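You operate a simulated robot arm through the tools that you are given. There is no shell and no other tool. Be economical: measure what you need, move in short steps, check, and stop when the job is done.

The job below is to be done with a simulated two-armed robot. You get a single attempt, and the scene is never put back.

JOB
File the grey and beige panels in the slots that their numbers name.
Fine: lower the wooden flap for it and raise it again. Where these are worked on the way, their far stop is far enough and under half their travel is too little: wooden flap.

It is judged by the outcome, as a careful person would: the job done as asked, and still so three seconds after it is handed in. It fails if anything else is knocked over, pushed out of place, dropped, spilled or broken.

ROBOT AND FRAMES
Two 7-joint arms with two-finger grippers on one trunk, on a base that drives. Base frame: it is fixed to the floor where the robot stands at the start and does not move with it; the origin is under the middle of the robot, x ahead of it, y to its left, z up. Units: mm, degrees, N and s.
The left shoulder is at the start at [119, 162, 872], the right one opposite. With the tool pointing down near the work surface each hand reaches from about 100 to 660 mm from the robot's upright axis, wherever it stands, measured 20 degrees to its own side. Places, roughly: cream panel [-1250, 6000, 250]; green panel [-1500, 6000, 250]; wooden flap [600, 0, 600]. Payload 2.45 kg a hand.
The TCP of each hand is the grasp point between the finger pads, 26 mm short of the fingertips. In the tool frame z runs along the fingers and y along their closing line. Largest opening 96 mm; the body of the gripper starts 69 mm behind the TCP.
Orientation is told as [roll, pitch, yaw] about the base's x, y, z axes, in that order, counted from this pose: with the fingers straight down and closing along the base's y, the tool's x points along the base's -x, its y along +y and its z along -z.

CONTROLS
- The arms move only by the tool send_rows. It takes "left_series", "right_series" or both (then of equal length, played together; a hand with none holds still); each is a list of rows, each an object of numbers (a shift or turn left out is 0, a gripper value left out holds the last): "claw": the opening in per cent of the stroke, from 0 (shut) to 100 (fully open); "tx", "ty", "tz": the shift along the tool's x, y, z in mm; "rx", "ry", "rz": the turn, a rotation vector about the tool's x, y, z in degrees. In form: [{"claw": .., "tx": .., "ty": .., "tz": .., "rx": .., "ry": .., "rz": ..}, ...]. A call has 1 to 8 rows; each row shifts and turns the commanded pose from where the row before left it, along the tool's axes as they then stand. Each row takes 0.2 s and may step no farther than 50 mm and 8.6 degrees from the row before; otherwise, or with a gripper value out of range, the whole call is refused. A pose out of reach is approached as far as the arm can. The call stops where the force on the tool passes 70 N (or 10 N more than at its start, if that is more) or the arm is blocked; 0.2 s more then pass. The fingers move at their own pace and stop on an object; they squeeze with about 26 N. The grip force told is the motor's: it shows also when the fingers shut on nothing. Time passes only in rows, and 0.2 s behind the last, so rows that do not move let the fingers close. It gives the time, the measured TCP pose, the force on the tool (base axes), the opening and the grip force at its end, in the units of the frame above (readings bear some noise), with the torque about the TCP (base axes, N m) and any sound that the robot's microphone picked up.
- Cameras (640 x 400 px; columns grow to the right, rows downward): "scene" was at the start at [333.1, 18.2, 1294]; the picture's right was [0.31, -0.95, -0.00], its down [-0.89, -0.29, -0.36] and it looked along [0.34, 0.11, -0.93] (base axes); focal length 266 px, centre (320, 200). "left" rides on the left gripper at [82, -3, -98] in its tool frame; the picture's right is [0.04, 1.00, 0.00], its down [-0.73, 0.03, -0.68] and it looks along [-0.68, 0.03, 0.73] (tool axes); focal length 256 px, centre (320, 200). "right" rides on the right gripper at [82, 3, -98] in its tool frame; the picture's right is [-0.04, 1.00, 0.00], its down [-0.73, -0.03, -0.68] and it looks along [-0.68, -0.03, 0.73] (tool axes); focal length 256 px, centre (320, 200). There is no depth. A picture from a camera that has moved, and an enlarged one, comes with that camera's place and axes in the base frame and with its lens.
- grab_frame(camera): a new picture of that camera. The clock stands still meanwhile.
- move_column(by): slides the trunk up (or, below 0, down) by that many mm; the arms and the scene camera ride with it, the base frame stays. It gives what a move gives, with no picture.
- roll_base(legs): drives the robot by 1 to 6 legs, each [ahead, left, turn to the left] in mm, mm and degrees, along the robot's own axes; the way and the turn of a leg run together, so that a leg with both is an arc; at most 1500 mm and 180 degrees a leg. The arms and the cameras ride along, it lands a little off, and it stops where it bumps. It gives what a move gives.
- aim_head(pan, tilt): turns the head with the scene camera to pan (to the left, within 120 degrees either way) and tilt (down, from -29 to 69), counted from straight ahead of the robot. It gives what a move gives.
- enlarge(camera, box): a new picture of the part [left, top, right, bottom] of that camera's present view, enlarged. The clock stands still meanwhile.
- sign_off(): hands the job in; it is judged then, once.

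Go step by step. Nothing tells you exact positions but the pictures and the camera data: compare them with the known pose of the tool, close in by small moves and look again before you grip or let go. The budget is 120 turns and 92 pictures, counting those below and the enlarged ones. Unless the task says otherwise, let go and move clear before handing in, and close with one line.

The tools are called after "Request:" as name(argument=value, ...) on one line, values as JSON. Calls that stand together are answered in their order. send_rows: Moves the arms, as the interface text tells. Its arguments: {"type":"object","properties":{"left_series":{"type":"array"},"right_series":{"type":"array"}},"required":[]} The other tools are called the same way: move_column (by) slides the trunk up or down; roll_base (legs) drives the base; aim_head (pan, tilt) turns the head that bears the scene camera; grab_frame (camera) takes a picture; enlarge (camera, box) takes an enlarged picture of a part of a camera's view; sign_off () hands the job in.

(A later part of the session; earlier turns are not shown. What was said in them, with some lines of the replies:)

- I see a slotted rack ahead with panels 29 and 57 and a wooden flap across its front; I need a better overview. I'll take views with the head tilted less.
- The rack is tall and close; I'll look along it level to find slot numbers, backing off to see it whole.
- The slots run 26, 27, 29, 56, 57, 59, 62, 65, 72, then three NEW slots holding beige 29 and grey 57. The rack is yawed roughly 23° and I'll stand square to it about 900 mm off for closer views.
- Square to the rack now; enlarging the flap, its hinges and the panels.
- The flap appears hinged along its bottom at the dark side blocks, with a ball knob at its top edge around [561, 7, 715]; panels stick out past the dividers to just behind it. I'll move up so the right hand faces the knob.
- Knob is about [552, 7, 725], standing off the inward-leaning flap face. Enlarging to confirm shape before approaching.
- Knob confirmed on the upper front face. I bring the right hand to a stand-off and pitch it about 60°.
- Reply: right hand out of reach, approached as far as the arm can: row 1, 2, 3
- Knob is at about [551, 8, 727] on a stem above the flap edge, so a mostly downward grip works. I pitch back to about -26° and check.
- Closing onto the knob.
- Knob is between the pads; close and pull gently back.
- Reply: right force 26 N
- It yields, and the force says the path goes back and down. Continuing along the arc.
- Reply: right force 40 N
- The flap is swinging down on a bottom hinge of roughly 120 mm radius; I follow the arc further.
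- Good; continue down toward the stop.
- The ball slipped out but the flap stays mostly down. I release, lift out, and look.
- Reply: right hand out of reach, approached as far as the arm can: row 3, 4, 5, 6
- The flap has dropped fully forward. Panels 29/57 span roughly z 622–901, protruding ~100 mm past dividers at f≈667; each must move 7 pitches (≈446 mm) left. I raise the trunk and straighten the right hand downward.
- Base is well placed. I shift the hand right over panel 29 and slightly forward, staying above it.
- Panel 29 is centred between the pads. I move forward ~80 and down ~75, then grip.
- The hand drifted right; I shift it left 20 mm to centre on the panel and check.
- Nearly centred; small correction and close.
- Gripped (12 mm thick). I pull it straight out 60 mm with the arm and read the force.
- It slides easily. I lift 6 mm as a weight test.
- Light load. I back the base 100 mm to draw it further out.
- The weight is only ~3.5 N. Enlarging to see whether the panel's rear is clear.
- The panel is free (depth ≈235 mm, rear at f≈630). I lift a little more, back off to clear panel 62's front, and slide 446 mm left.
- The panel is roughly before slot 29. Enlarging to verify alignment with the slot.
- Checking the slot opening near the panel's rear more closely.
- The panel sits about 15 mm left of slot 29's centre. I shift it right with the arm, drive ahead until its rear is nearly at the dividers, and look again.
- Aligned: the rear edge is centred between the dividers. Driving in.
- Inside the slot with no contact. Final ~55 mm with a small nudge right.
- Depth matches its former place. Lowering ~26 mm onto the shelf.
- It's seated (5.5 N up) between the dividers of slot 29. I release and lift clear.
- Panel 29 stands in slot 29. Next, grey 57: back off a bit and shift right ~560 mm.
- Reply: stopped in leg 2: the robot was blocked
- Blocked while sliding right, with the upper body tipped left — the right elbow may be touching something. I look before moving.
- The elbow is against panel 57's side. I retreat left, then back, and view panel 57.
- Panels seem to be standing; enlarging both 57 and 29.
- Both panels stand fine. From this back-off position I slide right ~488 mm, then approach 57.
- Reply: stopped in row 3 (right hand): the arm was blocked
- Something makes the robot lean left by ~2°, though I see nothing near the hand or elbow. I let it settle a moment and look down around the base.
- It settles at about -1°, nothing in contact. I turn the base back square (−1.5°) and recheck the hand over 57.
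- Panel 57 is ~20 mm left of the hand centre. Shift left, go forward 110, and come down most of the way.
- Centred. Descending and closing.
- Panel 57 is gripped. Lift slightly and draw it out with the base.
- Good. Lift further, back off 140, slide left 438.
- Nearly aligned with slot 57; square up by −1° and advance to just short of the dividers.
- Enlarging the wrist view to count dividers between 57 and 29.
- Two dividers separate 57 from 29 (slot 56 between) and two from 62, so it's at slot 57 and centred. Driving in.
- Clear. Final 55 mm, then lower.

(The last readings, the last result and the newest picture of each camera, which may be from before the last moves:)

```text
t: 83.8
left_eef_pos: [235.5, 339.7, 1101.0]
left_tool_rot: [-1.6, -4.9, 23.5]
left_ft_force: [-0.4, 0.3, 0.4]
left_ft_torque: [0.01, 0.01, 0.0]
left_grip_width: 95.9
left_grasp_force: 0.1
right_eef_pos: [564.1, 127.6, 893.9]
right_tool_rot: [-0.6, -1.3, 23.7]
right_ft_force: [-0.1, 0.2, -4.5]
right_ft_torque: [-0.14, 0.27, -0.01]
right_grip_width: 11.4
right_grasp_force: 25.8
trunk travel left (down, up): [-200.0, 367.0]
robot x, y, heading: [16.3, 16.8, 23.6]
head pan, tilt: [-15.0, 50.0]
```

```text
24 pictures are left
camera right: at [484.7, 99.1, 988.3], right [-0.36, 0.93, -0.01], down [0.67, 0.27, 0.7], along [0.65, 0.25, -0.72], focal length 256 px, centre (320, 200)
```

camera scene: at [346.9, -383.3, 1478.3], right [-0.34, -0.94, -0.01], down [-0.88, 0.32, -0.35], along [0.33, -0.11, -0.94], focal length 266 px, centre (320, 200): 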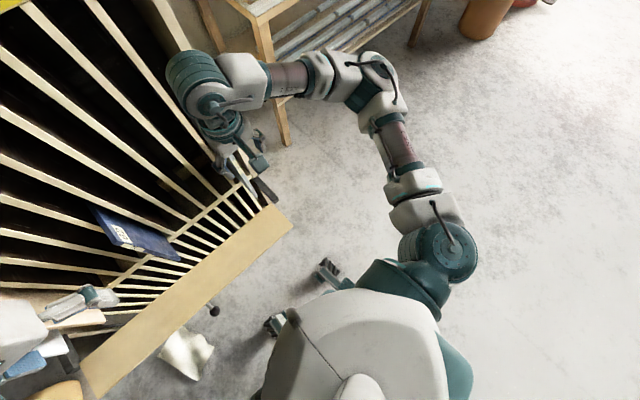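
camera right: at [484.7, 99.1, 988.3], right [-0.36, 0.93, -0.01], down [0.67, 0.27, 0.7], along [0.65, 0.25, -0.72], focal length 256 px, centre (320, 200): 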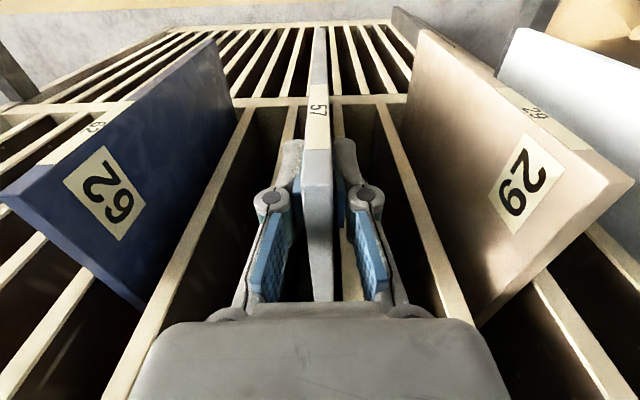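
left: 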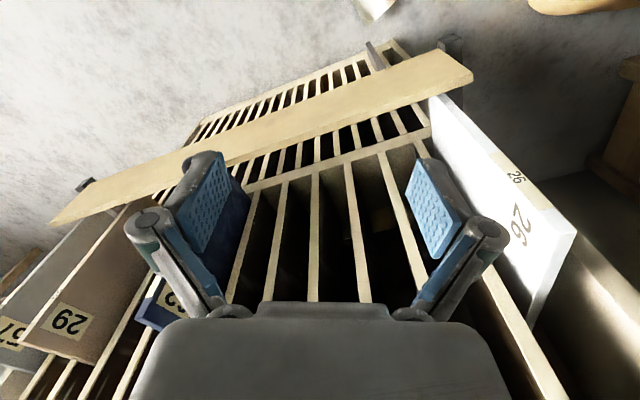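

About 10 mm short of its original depth; push in 12 mm and lower to contact.

Request:
send_rows(right_series=[{"tx": -12}, {"tz": 6}, {"tz": 3}, {"tz": 2}, {}, {}])

```text
t: 85.2
left_eef_pos: [233.8, 338.6, 1102.4]
left_tool_rot: [-1.5, -4.9, 23.5]
left_ft_force: [-0.9, -0.2, -0.2]
left_ft_torque: [-0.03, -0.01, -0.01]
left_grip_width: 96.3
left_grasp_force: 0.1
right_eef_pos: [574.4, 131.5, 883.0]
right_tool_rot: [-0.6, -1.3, 23.8]
right_ft_force: [0.3, 0.1, -2.5]
right_ft_torque: [-0.08, 0.23, -0.01]
right_grip_width: 11.7
right_grasp_force: 25.7
trunk travel left (down, up): [-200.0, 367.0]
robot x, y, heading: [14.9, 16.4, 23.6]
head pan, tilt: [-15.0, 50.0]
```

Request:
send_rows(right_series=[{"tz": 2}, {"tz": 1}, {}, {}])

```text
t: 86.2
left_eef_pos: [232.3, 337.8, 1102.7]
left_tool_rot: [-1.6, -5.0, 23.5]
left_ft_force: [0.3, -0.1, -0.3]
left_ft_torque: [-0.04, 0.02, -0.04]
left_grip_width: 96.0
left_grasp_force: 0.1
right_eef_pos: [573.7, 132.7, 882.4]
right_tool_rot: [-0.7, -1.6, 23.6]
right_ft_force: [-4.8, -1.5, 19.9]
right_ft_torque: [-0.04, 0.14, -0.02]
right_grip_width: 11.6
right_grasp_force: 25.7
trunk travel left (down, up): [-200.0, 367.0]
robot x, y, heading: [16.0, 15.8, 23.6]
head pan, tilt: [-15.0, 50.0]
```

Contact with the shelf. Ease off slightly, release and lift.

Request:
send_rows(right_series=[{"tz": -1}, {"claw": 35}, {}, {"tz": -25}, {"tz": -40}, {"tz": -40}, {}])

Request:
grab_frame(camera="right")

```text
t: 87.8
left_eef_pos: [234.4, 339.6, 1100.0]
left_tool_rot: [-1.5, -4.9, 23.5]
left_ft_force: [0.2, 0.0, 0.3]
left_ft_torque: [-0.01, -0.01, 0.03]
left_grip_width: 96.0
left_grasp_force: 0.0
right_eef_pos: [573.9, 132.5, 985.5]
right_tool_rot: [-0.6, -1.3, 23.7]
right_ft_force: [0.5, 0.7, 0.3]
right_ft_torque: [-0.01, 0.01, 0.04]
right_grip_width: 33.8
right_grasp_force: 0.1
trunk travel left (down, up): [-200.0, 367.0]
robot x, y, heading: [10.0, 16.7, 23.6]
head pan, tilt: [-15.0, 50.0]
```

```text
23 pictures are left
camera right: at [494.5, 102.6, 1080.3], right [-0.36, 0.93, -0.01], down [0.67, 0.27, 0.7], along [0.65, 0.25, -0.72], focal length 256 px, centre (320, 200)
```

right: 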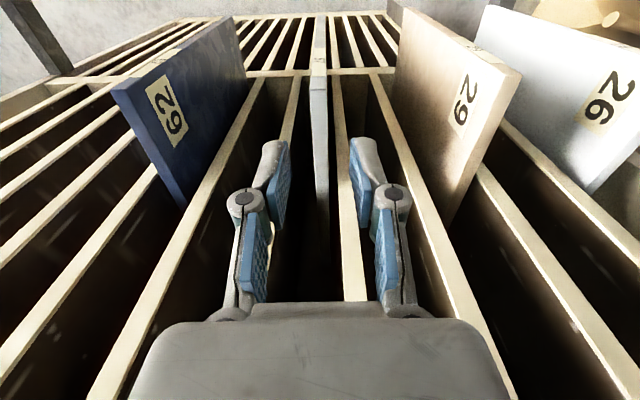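

Both panels are filed. Now the flap: back away, step right so the right hand faces the knob, and lower the trunk.

Request:
roll_base(legs=[[-200, 0, 0], [0, -95, 0]])

Request:
move_column(by=-100)

Request:
aim_head(pan=-10, tilt=55)

Request:
grab_frame(camera="right")

Request:
grab_frame(camera="scene")

```text
t: 90.1
left_eef_pos: [65.4, 214.8, 1093.5]
left_tool_rot: [-3.9, -4.9, 23.8]
left_ft_force: [-0.6, 2.1, 0.6]
left_ft_torque: [-0.08, -0.01, 0.01]
left_grip_width: 96.2
left_grasp_force: 0.0
right_eef_pos: [405.5, 2.8, 990.1]
right_tool_rot: [-2.7, -1.4, 23.7]
right_ft_force: [-2.5, 2.3, -1.2]
right_ft_torque: [-0.18, -0.21, 0.0]
right_grip_width: 33.8
right_grasp_force: 0.0
trunk travel left (down, up): [-200.0, 367.0]
robot x, y, heading: [-136.3, -146.1, 23.8]
head pan, tilt: [-15.0, 50.0]
```

```text
t: 91.5
left_eef_pos: [85.9, 155.4, 1008.8]
left_tool_rot: [-0.7, -5.3, 23.2]
left_ft_force: [0.6, -1.8, -0.5]
left_ft_torque: [0.11, 0.02, 0.04]
left_grip_width: 96.2
left_grasp_force: 0.0
right_eef_pos: [422.5, -52.2, 887.5]
right_tool_rot: [0.2, -1.9, 23.5]
right_ft_force: [1.8, -1.1, -0.3]
right_ft_torque: [0.12, 0.14, 0.0]
right_grip_width: 33.6
right_grasp_force: 0.1
trunk travel left (down, up): [-100.0, 467.0]
robot x, y, heading: [-133.3, -149.1, 23.5]
head pan, tilt: [-15.0, 50.0]
```

```text
t: 92.1
left_eef_pos: [87.3, 154.3, 1007.6]
left_tool_rot: [-0.5, -5.1, 23.1]
left_ft_force: [0.3, -0.9, -0.3]
left_ft_torque: [0.04, 0.02, -0.05]
left_grip_width: 96.2
left_grasp_force: 0.1
right_eef_pos: [426.2, -52.3, 885.9]
right_tool_rot: [0.2, -1.5, 23.5]
right_ft_force: [1.6, -1.0, 0.4]
right_ft_torque: [0.1, 0.11, -0.01]
right_grip_width: 33.5
right_grasp_force: 0.0
trunk travel left (down, up): [-100.0, 467.0]
robot x, y, heading: [-133.0, -147.9, 23.4]
head pan, tilt: [-10.0, 55.0]
```

```text
22 pictures are left
camera right: at [346.5, -83.0, 980.5], right [-0.36, 0.93, 0.01], down [0.67, 0.25, 0.7], along [0.65, 0.26, -0.72], focal length 256 px, centre (320, 200)
```

right: 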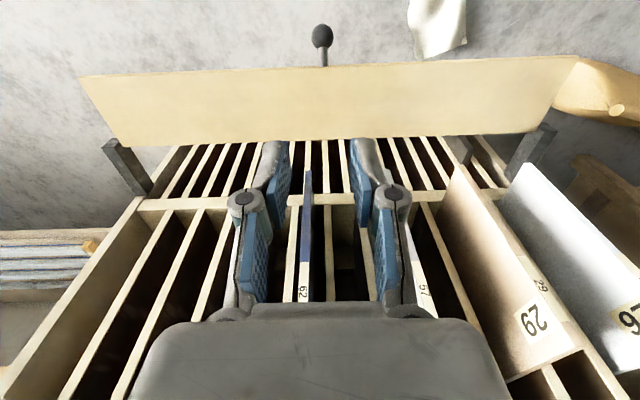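

```text
21 pictures are left
camera scene: at [141.3, -64.2, 1376.3], right [0.23, -0.97, -0.01], down [-0.8, -0.18, -0.57], along [0.55, 0.14, -0.82], focal length 266 px, centre (320, 200)
```

scene: 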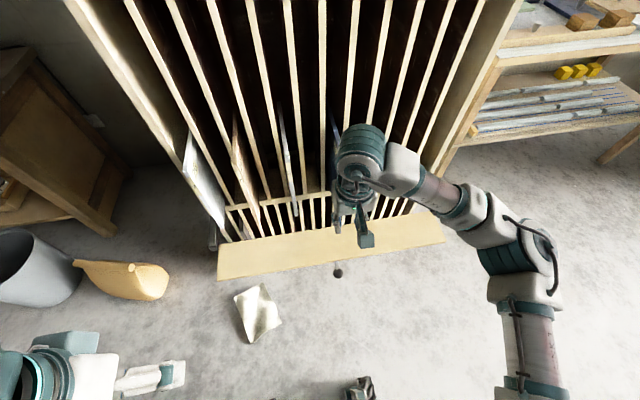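

Knob now is about [415, -47, 614], directly below the hand, with the flap level. I descend over it with the fingers open.

Request:
move_column(by=-80)

Request:
send_rows(right_series=[{"claw": 75, "ty": 9, "tx": 8}, {"tz": 40}, {"tz": 40}, {"tz": 40}, {"tz": 20}, {}])

Request:
grab_frame(camera="right")

```text
t: 93.3
left_eef_pos: [66.3, 198.5, 920.6]
left_tool_rot: [-2.8, -5.2, 23.9]
left_ft_force: [0.2, 0.2, -0.4]
left_ft_torque: [-0.09, -0.04, 0.04]
left_grip_width: 95.9
left_grasp_force: 0.0
right_eef_pos: [405.9, -11.4, 813.2]
right_tool_rot: [-1.8, -1.8, 24.2]
right_ft_force: [-1.1, 1.7, 0.1]
right_ft_torque: [-0.09, -0.1, -0.02]
right_grip_width: 33.4
right_grasp_force: 0.0
trunk travel left (down, up): [-20.0, 547.0]
robot x, y, heading: [-141.8, -137.1, 23.2]
head pan, tilt: [-10.0, 55.0]
```

```text
t: 94.7
left_eef_pos: [77.2, 176.8, 924.2]
left_tool_rot: [-1.6, -5.1, 23.5]
left_ft_force: [-0.1, -0.1, 0.3]
left_ft_torque: [-0.02, 0.0, 0.01]
left_grip_width: 96.0
left_grasp_force: 0.1
right_eef_pos: [409.0, -24.1, 664.6]
right_tool_rot: [-0.7, -1.6, 23.7]
right_ft_force: [-0.1, -0.1, 0.4]
right_ft_torque: [-0.04, 0.02, -0.01]
right_grip_width: 71.9
right_grasp_force: 0.1
trunk travel left (down, up): [-20.0, 547.0]
robot x, y, heading: [-137.3, -146.9, 23.5]
head pan, tilt: [-10.0, 55.0]
```

```text
20 pictures are left
camera right: at [329.7, -54.3, 759.7], right [-0.37, 0.93, -0.01], down [0.66, 0.27, 0.7], along [0.65, 0.25, -0.71], focal length 256 px, centre (320, 200)
```

right: 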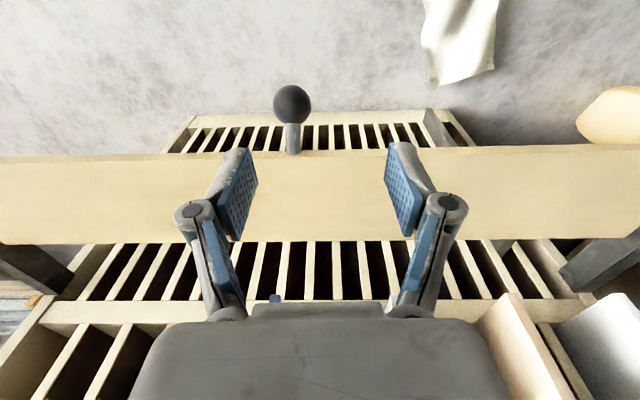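

From the ball's apparent size the knob is lower, about [427, -43, 547], with the flap drooping ~19° below level. I correct laterally and descend further.

Request:
send_rows(right_series=[{"ty": -24, "tx": -8}, {"tz": 35}, {"tz": 35}, {}, {}])

Request:
grab_frame(camera="right")

```text
t: 95.9
left_eef_pos: [77.7, 179.1, 923.1]
left_tool_rot: [-1.7, -5.1, 23.6]
left_ft_force: [-0.1, -0.3, 0.0]
left_ft_torque: [0.01, 0.01, 0.0]
left_grip_width: 95.9
left_grasp_force: 0.0
right_eef_pos: [427.3, -43.2, 599.5]
right_tool_rot: [-0.7, -1.6, 23.8]
right_ft_force: [0.3, -0.4, -0.1]
right_ft_torque: [0.0, -0.01, 0.0]
right_grip_width: 71.7
right_grasp_force: 0.1
trunk travel left (down, up): [-20.0, 547.0]
robot x, y, heading: [-138.9, -148.3, 23.3]
head pan, tilt: [-10.0, 55.0]
```

```text
19 pictures are left
camera right: at [348.2, -72.7, 693.7], right [-0.37, 0.93, -0.01], down [0.66, 0.27, 0.7], along [0.65, 0.25, -0.71], focal length 256 px, centre (320, 200)
```

right: 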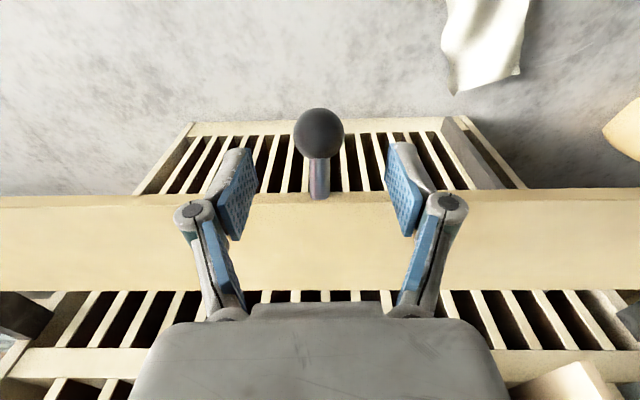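

Aligned exactly above the ball. Descend 52 mm and close.

Request:
send_rows(right_series=[{"tz": 26}, {"tz": 26}, {}, {"claw": 0}, {}, {}, {}])

Request:
grab_frame(camera="right")

```text
t: 97.5
left_eef_pos: [76.4, 177.8, 923.4]
left_tool_rot: [-1.8, -5.2, 23.6]
left_ft_force: [0.4, 0.3, -0.1]
left_ft_torque: [0.05, -0.02, -0.02]
left_grip_width: 96.2
left_grasp_force: 0.0
right_eef_pos: [429.4, -43.3, 545.6]
right_tool_rot: [-0.7, -1.6, 23.7]
right_ft_force: [5.4, -11.2, 2.7]
right_ft_torque: [-0.16, -0.04, -0.25]
right_grip_width: 32.1
right_grasp_force: 45.1
trunk travel left (down, up): [-20.0, 547.0]
robot x, y, heading: [-140.9, -142.9, 23.4]
head pan, tilt: [-10.0, 55.0]
```

```text
18 pictures are left
camera right: at [349.8, -73.4, 641.2], right [-0.36, 0.93, -0.01], down [0.66, 0.27, 0.7], along [0.65, 0.25, -0.71], focal length 256 px, centre (320, 200)
```

right: 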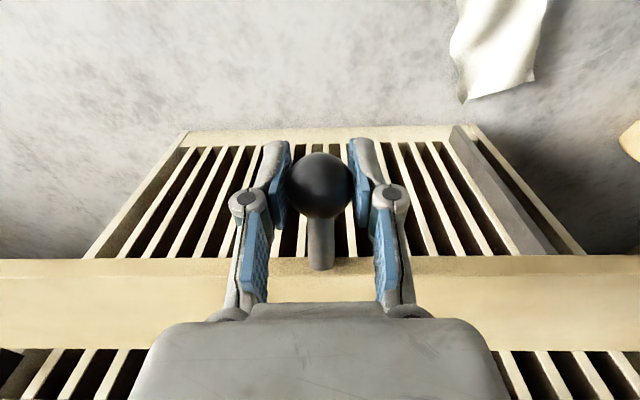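

Ball gripped. I lift along the fitted arc (hinge ≈ f 525, z 578, R ≈ 152) in stages.

Request:
send_rows(right_series=[{"tx": 2, "tz": -16}, {"tx": 1, "tz": -16}, {"tx": -1, "tz": -16}, {"tx": -2, "tz": -16}, {}])

```text
t: 98.7
left_eef_pos: [79.3, 177.1, 923.0]
left_tool_rot: [-1.5, -5.0, 23.4]
left_ft_force: [0.7, -0.1, 0.8]
left_ft_torque: [0.01, -0.02, 0.01]
left_grip_width: 96.1
left_grasp_force: 0.0
right_eef_pos: [429.3, -45.6, 609.1]
right_tool_rot: [-0.9, -1.5, 23.7]
right_ft_force: [21.8, -9.8, -12.9]
right_ft_torque: [-0.5, 0.94, -0.08]
right_grip_width: 32.4
right_grasp_force: 44.6
trunk travel left (down, up): [-20.0, 547.0]
robot x, y, heading: [-138.8, -145.9, 23.4]
head pan, tilt: [-10.0, 55.0]
```

Working; some pull toward the hinge, so I bias slightly forward.

Request:
send_rows(right_series=[{"tx": -9, "tz": -14}, {"tx": -7, "tz": -14}, {"tx": -9, "tz": -14}, {"tx": -10, "tz": -12}, {}])

Request:
grab_frame(camera="right")

```text
t: 99.9
left_eef_pos: [76.4, 177.7, 924.8]
left_tool_rot: [-1.4, -5.2, 23.5]
left_ft_force: [-0.9, 0.0, -1.0]
left_ft_torque: [0.03, 0.01, -0.01]
left_grip_width: 96.1
left_grasp_force: 0.0
right_eef_pos: [457.5, -31.8, 667.8]
right_tool_rot: [-1.1, -1.5, 23.6]
right_ft_force: [-0.6, -49.2, 5.7]
right_ft_torque: [-0.41, 0.9, -0.12]
right_grip_width: 32.5
right_grasp_force: 45.0
trunk travel left (down, up): [-20.0, 547.0]
robot x, y, heading: [-134.4, -142.9, 23.4]
head pan, tilt: [-10.0, 55.0]
```

```text
17 pictures are left
camera right: at [377.4, -60.6, 762.1], right [-0.36, 0.93, -0.02], down [0.66, 0.27, 0.7], along [0.66, 0.24, -0.72], focal length 256 px, centre (320, 200)
```

right: 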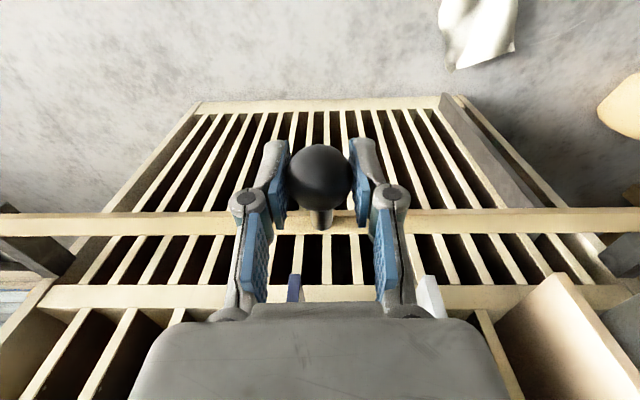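

Strong sideways load: the hand is a bit too far left of the flap's plane of swing. I relieve it to the right, then continue.

Request:
send_rows(right_series=[{"ty": -7, "tx": 2}, {"tx": -8, "tz": -12}, {"tx": -8, "tz": -11}, {}])

```text
t: 100.9
left_eef_pos: [78.8, 181.8, 921.5]
left_tool_rot: [-1.8, -4.9, 23.6]
left_ft_force: [1.0, 0.2, 0.2]
left_ft_torque: [-0.01, 0.01, 0.04]
left_grip_width: 95.9
left_grasp_force: 0.0
right_eef_pos: [473.4, -26.0, 688.7]
right_tool_rot: [-0.8, -1.4, 24.0]
right_ft_force: [8.1, 7.4, -22.5]
right_ft_torque: [-0.25, 0.96, 0.09]
right_grip_width: 32.3
right_grasp_force: 44.4
trunk travel left (down, up): [-20.0, 547.0]
robot x, y, heading: [-136.7, -143.3, 23.5]
head pan, tilt: [-10.0, 55.0]
```

Good; continuing forward and up over the top of the arc.

Request:
send_rows(right_series=[{"tx": -14, "tz": -6}, {"tx": -13, "tz": -9}, {"tx": -14, "tz": -7}, {"tx": -14, "tz": -6}, {}])

Request:
grab_frame(camera="right")

```text
t: 102.1
left_eef_pos: [74.7, 181.0, 924.2]
left_tool_rot: [-1.9, -5.2, 23.6]
left_ft_force: [0.8, 0.5, -0.8]
left_ft_torque: [-0.03, 0.02, 0.0]
left_grip_width: 96.2
left_grasp_force: 0.1
right_eef_pos: [520.9, -5.0, 721.8]
right_tool_rot: [-0.9, -1.6, 23.8]
right_ft_force: [-13.3, 3.3, 10.8]
right_ft_torque: [-0.34, 1.0, -0.15]
right_grip_width: 32.2
right_grasp_force: 44.6
trunk travel left (down, up): [-20.0, 547.0]
robot x, y, heading: [-137.1, -144.3, 23.3]
head pan, tilt: [-10.0, 55.0]
```

```text
16 pictures are left
camera right: at [441.2, -34.2, 816.7], right [-0.37, 0.93, -0.01], down [0.66, 0.27, 0.7], along [0.66, 0.25, -0.71], focal length 256 px, centre (320, 200)
```

right: 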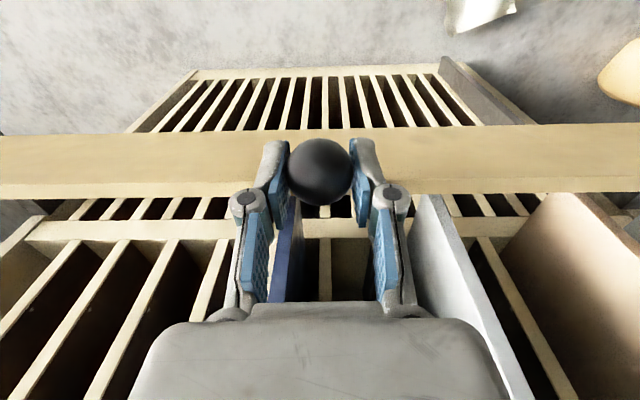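

The flap is nearly up and all three panels clear it. The arm is near full reach, so I use the base for the last stretch.

Request:
send_rows(right_series=[{"tz": -4}, {}])

Request:
roll_base(legs=[[32, 0, 0]])

Request:
grab_frame(camera="right")

```text
t: 102.7
left_eef_pos: [76.2, 180.7, 921.1]
left_tool_rot: [-1.8, -5.1, 23.6]
left_ft_force: [0.1, 0.0, 0.1]
left_ft_torque: [0.03, 0.02, 0.01]
left_grip_width: 95.8
left_grasp_force: 0.1
right_eef_pos: [522.9, -4.4, 723.4]
right_tool_rot: [-1.0, -1.5, 23.7]
right_ft_force: [-9.2, 5.5, -0.5]
right_ft_torque: [-0.13, 0.7, 0.05]
right_grip_width: 32.3
right_grasp_force: 44.9
trunk travel left (down, up): [-20.0, 547.0]
robot x, y, heading: [-137.0, -141.4, 23.6]
head pan, tilt: [-10.0, 55.0]
```

```text
t: 103.5
left_eef_pos: [102.5, 193.2, 922.7]
left_tool_rot: [-1.9, -5.3, 23.5]
left_ft_force: [-0.3, -0.5, 0.2]
left_ft_torque: [0.01, 0.0, 0.01]
left_grip_width: 96.2
left_grasp_force: 0.0
right_eef_pos: [551.1, 6.5, 728.7]
right_tool_rot: [-0.8, -2.1, 23.6]
right_ft_force: [-0.6, 11.1, 31.2]
right_ft_torque: [0.32, -0.49, -0.09]
right_grip_width: 32.3
right_grasp_force: 45.3
trunk travel left (down, up): [-20.0, 547.0]
robot x, y, heading: [-107.8, -128.2, 23.1]
head pan, tilt: [-10.0, 55.0]
```

```text
15 pictures are left
camera right: at [470.0, -21.7, 822.3], right [-0.36, 0.93, -0.01], down [0.66, 0.27, 0.71], along [0.66, 0.25, -0.71], focal length 256 px, centre (320, 200)
```

right: 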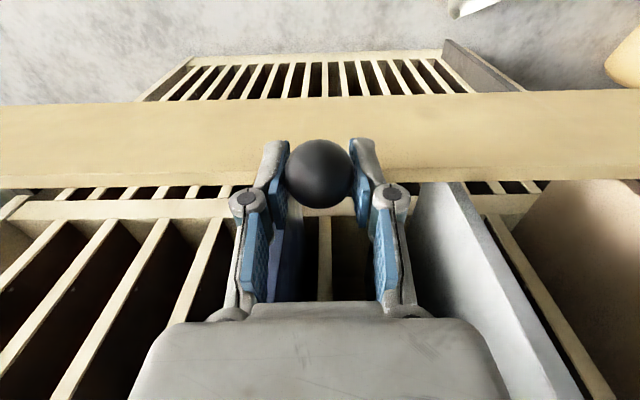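

The knob is back at its original spot [551, 7, 728]. I press a few mm further to feel the stop, then release.

Request:
send_rows(right_series=[{"tz": -2}, {"tx": -6}, {"tx": -5}, {}])

```text
t: 104.5
left_eef_pos: [100.8, 191.1, 923.3]
left_tool_rot: [-1.8, -5.4, 23.5]
left_ft_force: [0.3, -0.4, -0.2]
left_ft_torque: [0.04, 0.01, 0.01]
left_grip_width: 96.0
left_grasp_force: 0.0
right_eef_pos: [557.5, 9.9, 729.6]
right_tool_rot: [-0.7, -1.7, 24.0]
right_ft_force: [-39.2, 1.9, -14.6]
right_ft_torque: [-0.46, 0.14, -0.1]
right_grip_width: 31.9
right_grasp_force: 45.1
trunk travel left (down, up): [-20.0, 547.0]
robot x, y, heading: [-106.2, -130.5, 23.3]
head pan, tilt: [-10.0, 55.0]
```

It's against the stop. Release and rise straight up.

Request:
send_rows(right_series=[{"claw": 75}, {}, {"tz": -30}, {"tz": -40}, {"tz": -40}, {}, {}])

Request:
grab_frame(camera="right")

```text
t: 106.1
left_eef_pos: [102.4, 189.7, 924.0]
left_tool_rot: [-1.7, -5.4, 23.4]
left_ft_force: [-0.8, 0.4, -0.7]
left_ft_torque: [-0.02, -0.02, 0.04]
left_grip_width: 96.1
left_grasp_force: 0.0
right_eef_pos: [555.6, 7.2, 840.6]
right_tool_rot: [-0.7, -2.1, 23.7]
right_ft_force: [-0.2, -0.9, -0.5]
right_ft_torque: [0.0, 0.0, -0.03]
right_grip_width: 71.7
right_grasp_force: 0.0
trunk travel left (down, up): [-20.0, 547.0]
robot x, y, heading: [-110.0, -133.6, 23.3]
head pan, tilt: [-10.0, 55.0]
```

```text
14 pictures are left
camera right: at [475.8, -22.0, 934.1], right [-0.36, 0.93, -0.01], down [0.66, 0.26, 0.71], along [0.66, 0.25, -0.71], focal length 256 px, centre (320, 200)
```

right: 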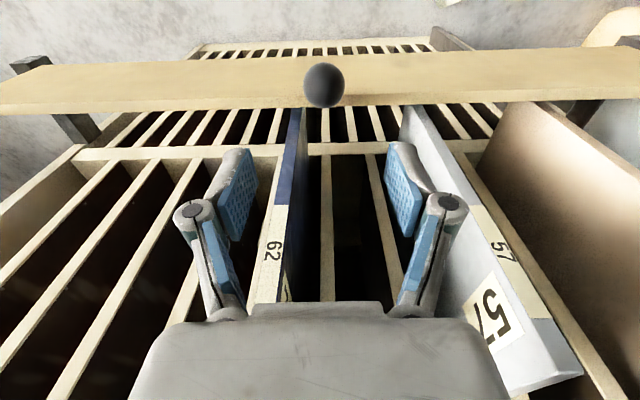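

The flap stays up. I back the hand away by raising it and driving back, then take a final look.

Request:
send_rows(right_series=[{"tz": -40}, {"tz": -40}, {"tx": 40}, {"tx": 40}, {}])

Request:
roll_base(legs=[[-350, 0, 0]])

Request:
aim_head(pan=0, tilt=30)

Request:
grab_frame(camera="scene")

Request:
enlarge(camera="scene", box=[200, 60, 420, 280])

```text
t: 107.3
left_eef_pos: [104.0, 189.8, 923.2]
left_tool_rot: [-1.7, -5.3, 23.5]
left_ft_force: [-0.9, 0.0, 0.0]
left_ft_torque: [0.03, 0.01, -0.04]
left_grip_width: 96.0
left_grasp_force: 0.0
right_eef_pos: [484.0, -25.9, 917.2]
right_tool_rot: [-0.6, -2.1, 23.8]
right_ft_force: [0.0, 0.7, 0.0]
right_ft_torque: [-0.02, 0.02, 0.0]
right_grip_width: 72.1
right_grasp_force: 0.0
trunk travel left (down, up): [-20.0, 547.0]
robot x, y, heading: [-103.9, -130.8, 23.4]
head pan, tilt: [-10.0, 55.0]
```

```text
t: 109.6
left_eef_pos: [-209.6, 54.3, 924.8]
left_tool_rot: [-1.8, -5.4, 23.4]
left_ft_force: [0.0, -0.5, 0.2]
left_ft_torque: [0.0, 0.02, 0.0]
left_grip_width: 95.8
left_grasp_force: 0.0
right_eef_pos: [171.1, -161.8, 918.5]
right_tool_rot: [-0.8, -2.2, 23.6]
right_ft_force: [-0.3, -0.7, 0.0]
right_ft_torque: [0.01, -0.01, 0.02]
right_grip_width: 72.1
right_grasp_force: 0.1
trunk travel left (down, up): [-20.0, 547.0]
robot x, y, heading: [-419.8, -271.8, 23.1]
head pan, tilt: [-10.0, 55.0]
```

```text
t: 110.5
left_eef_pos: [-214.1, 53.1, 925.1]
left_tool_rot: [-1.7, -5.7, 23.5]
left_ft_force: [-0.3, 0.2, 0.4]
left_ft_torque: [0.02, -0.01, 0.02]
left_grip_width: 95.9
left_grasp_force: 0.1
right_eef_pos: [166.4, -165.3, 921.0]
right_tool_rot: [-0.7, -2.4, 23.6]
right_ft_force: [-0.4, 0.4, -0.1]
right_ft_torque: [-0.01, 0.0, -0.02]
right_grip_width: 72.0
right_grasp_force: 0.0
trunk travel left (down, up): [-20.0, 547.0]
robot x, y, heading: [-421.9, -265.4, 23.1]
head pan, tilt: [0.0, 30.0]
```

```text
13 pictures are left
camera scene: at [-44.7, -103.1, 1301.7], right [0.4, -0.92, 0.0], down [-0.47, -0.2, -0.86], along [0.79, 0.34, -0.51], focal length 266 px, centre (320, 200)
```

scene: 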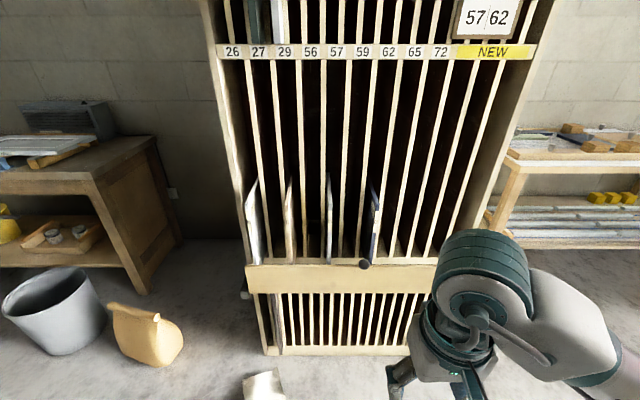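

```text
1.82 times, centred on (310, 170) of scene
camera zoom: at [-44.7, -103.1, 1301.7], right [0.4, -0.92, 0.0], down [-0.47, -0.2, -0.86], along [0.79, 0.34, -0.51], focal length 483 px, centre (338, 254)
```

zoom: 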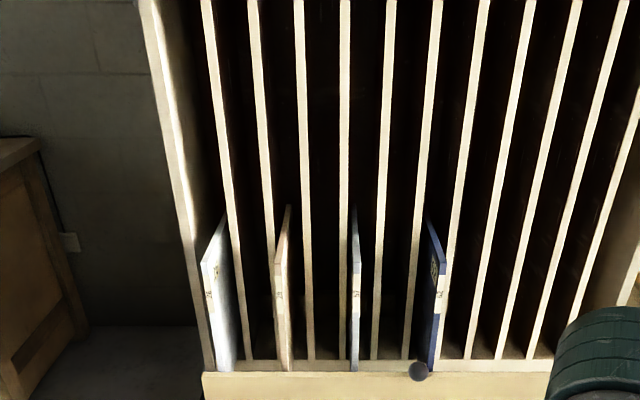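

Beige 29 stands in slot 29 and grey 57 in slot 57. The flap is back up and everything else looks undisturbed, so I hand in.

Request:
sign_off()

```text
The job is handed in.
```

Panels 29 (beige) and 57 (grey) are filed in the slots with their numbers. I lowered the wooden flap for the work and raised it back to its stop. On the way to panel 57 the robot's elbow brushed against it, but the panel stayed standing and I then filed it normally.
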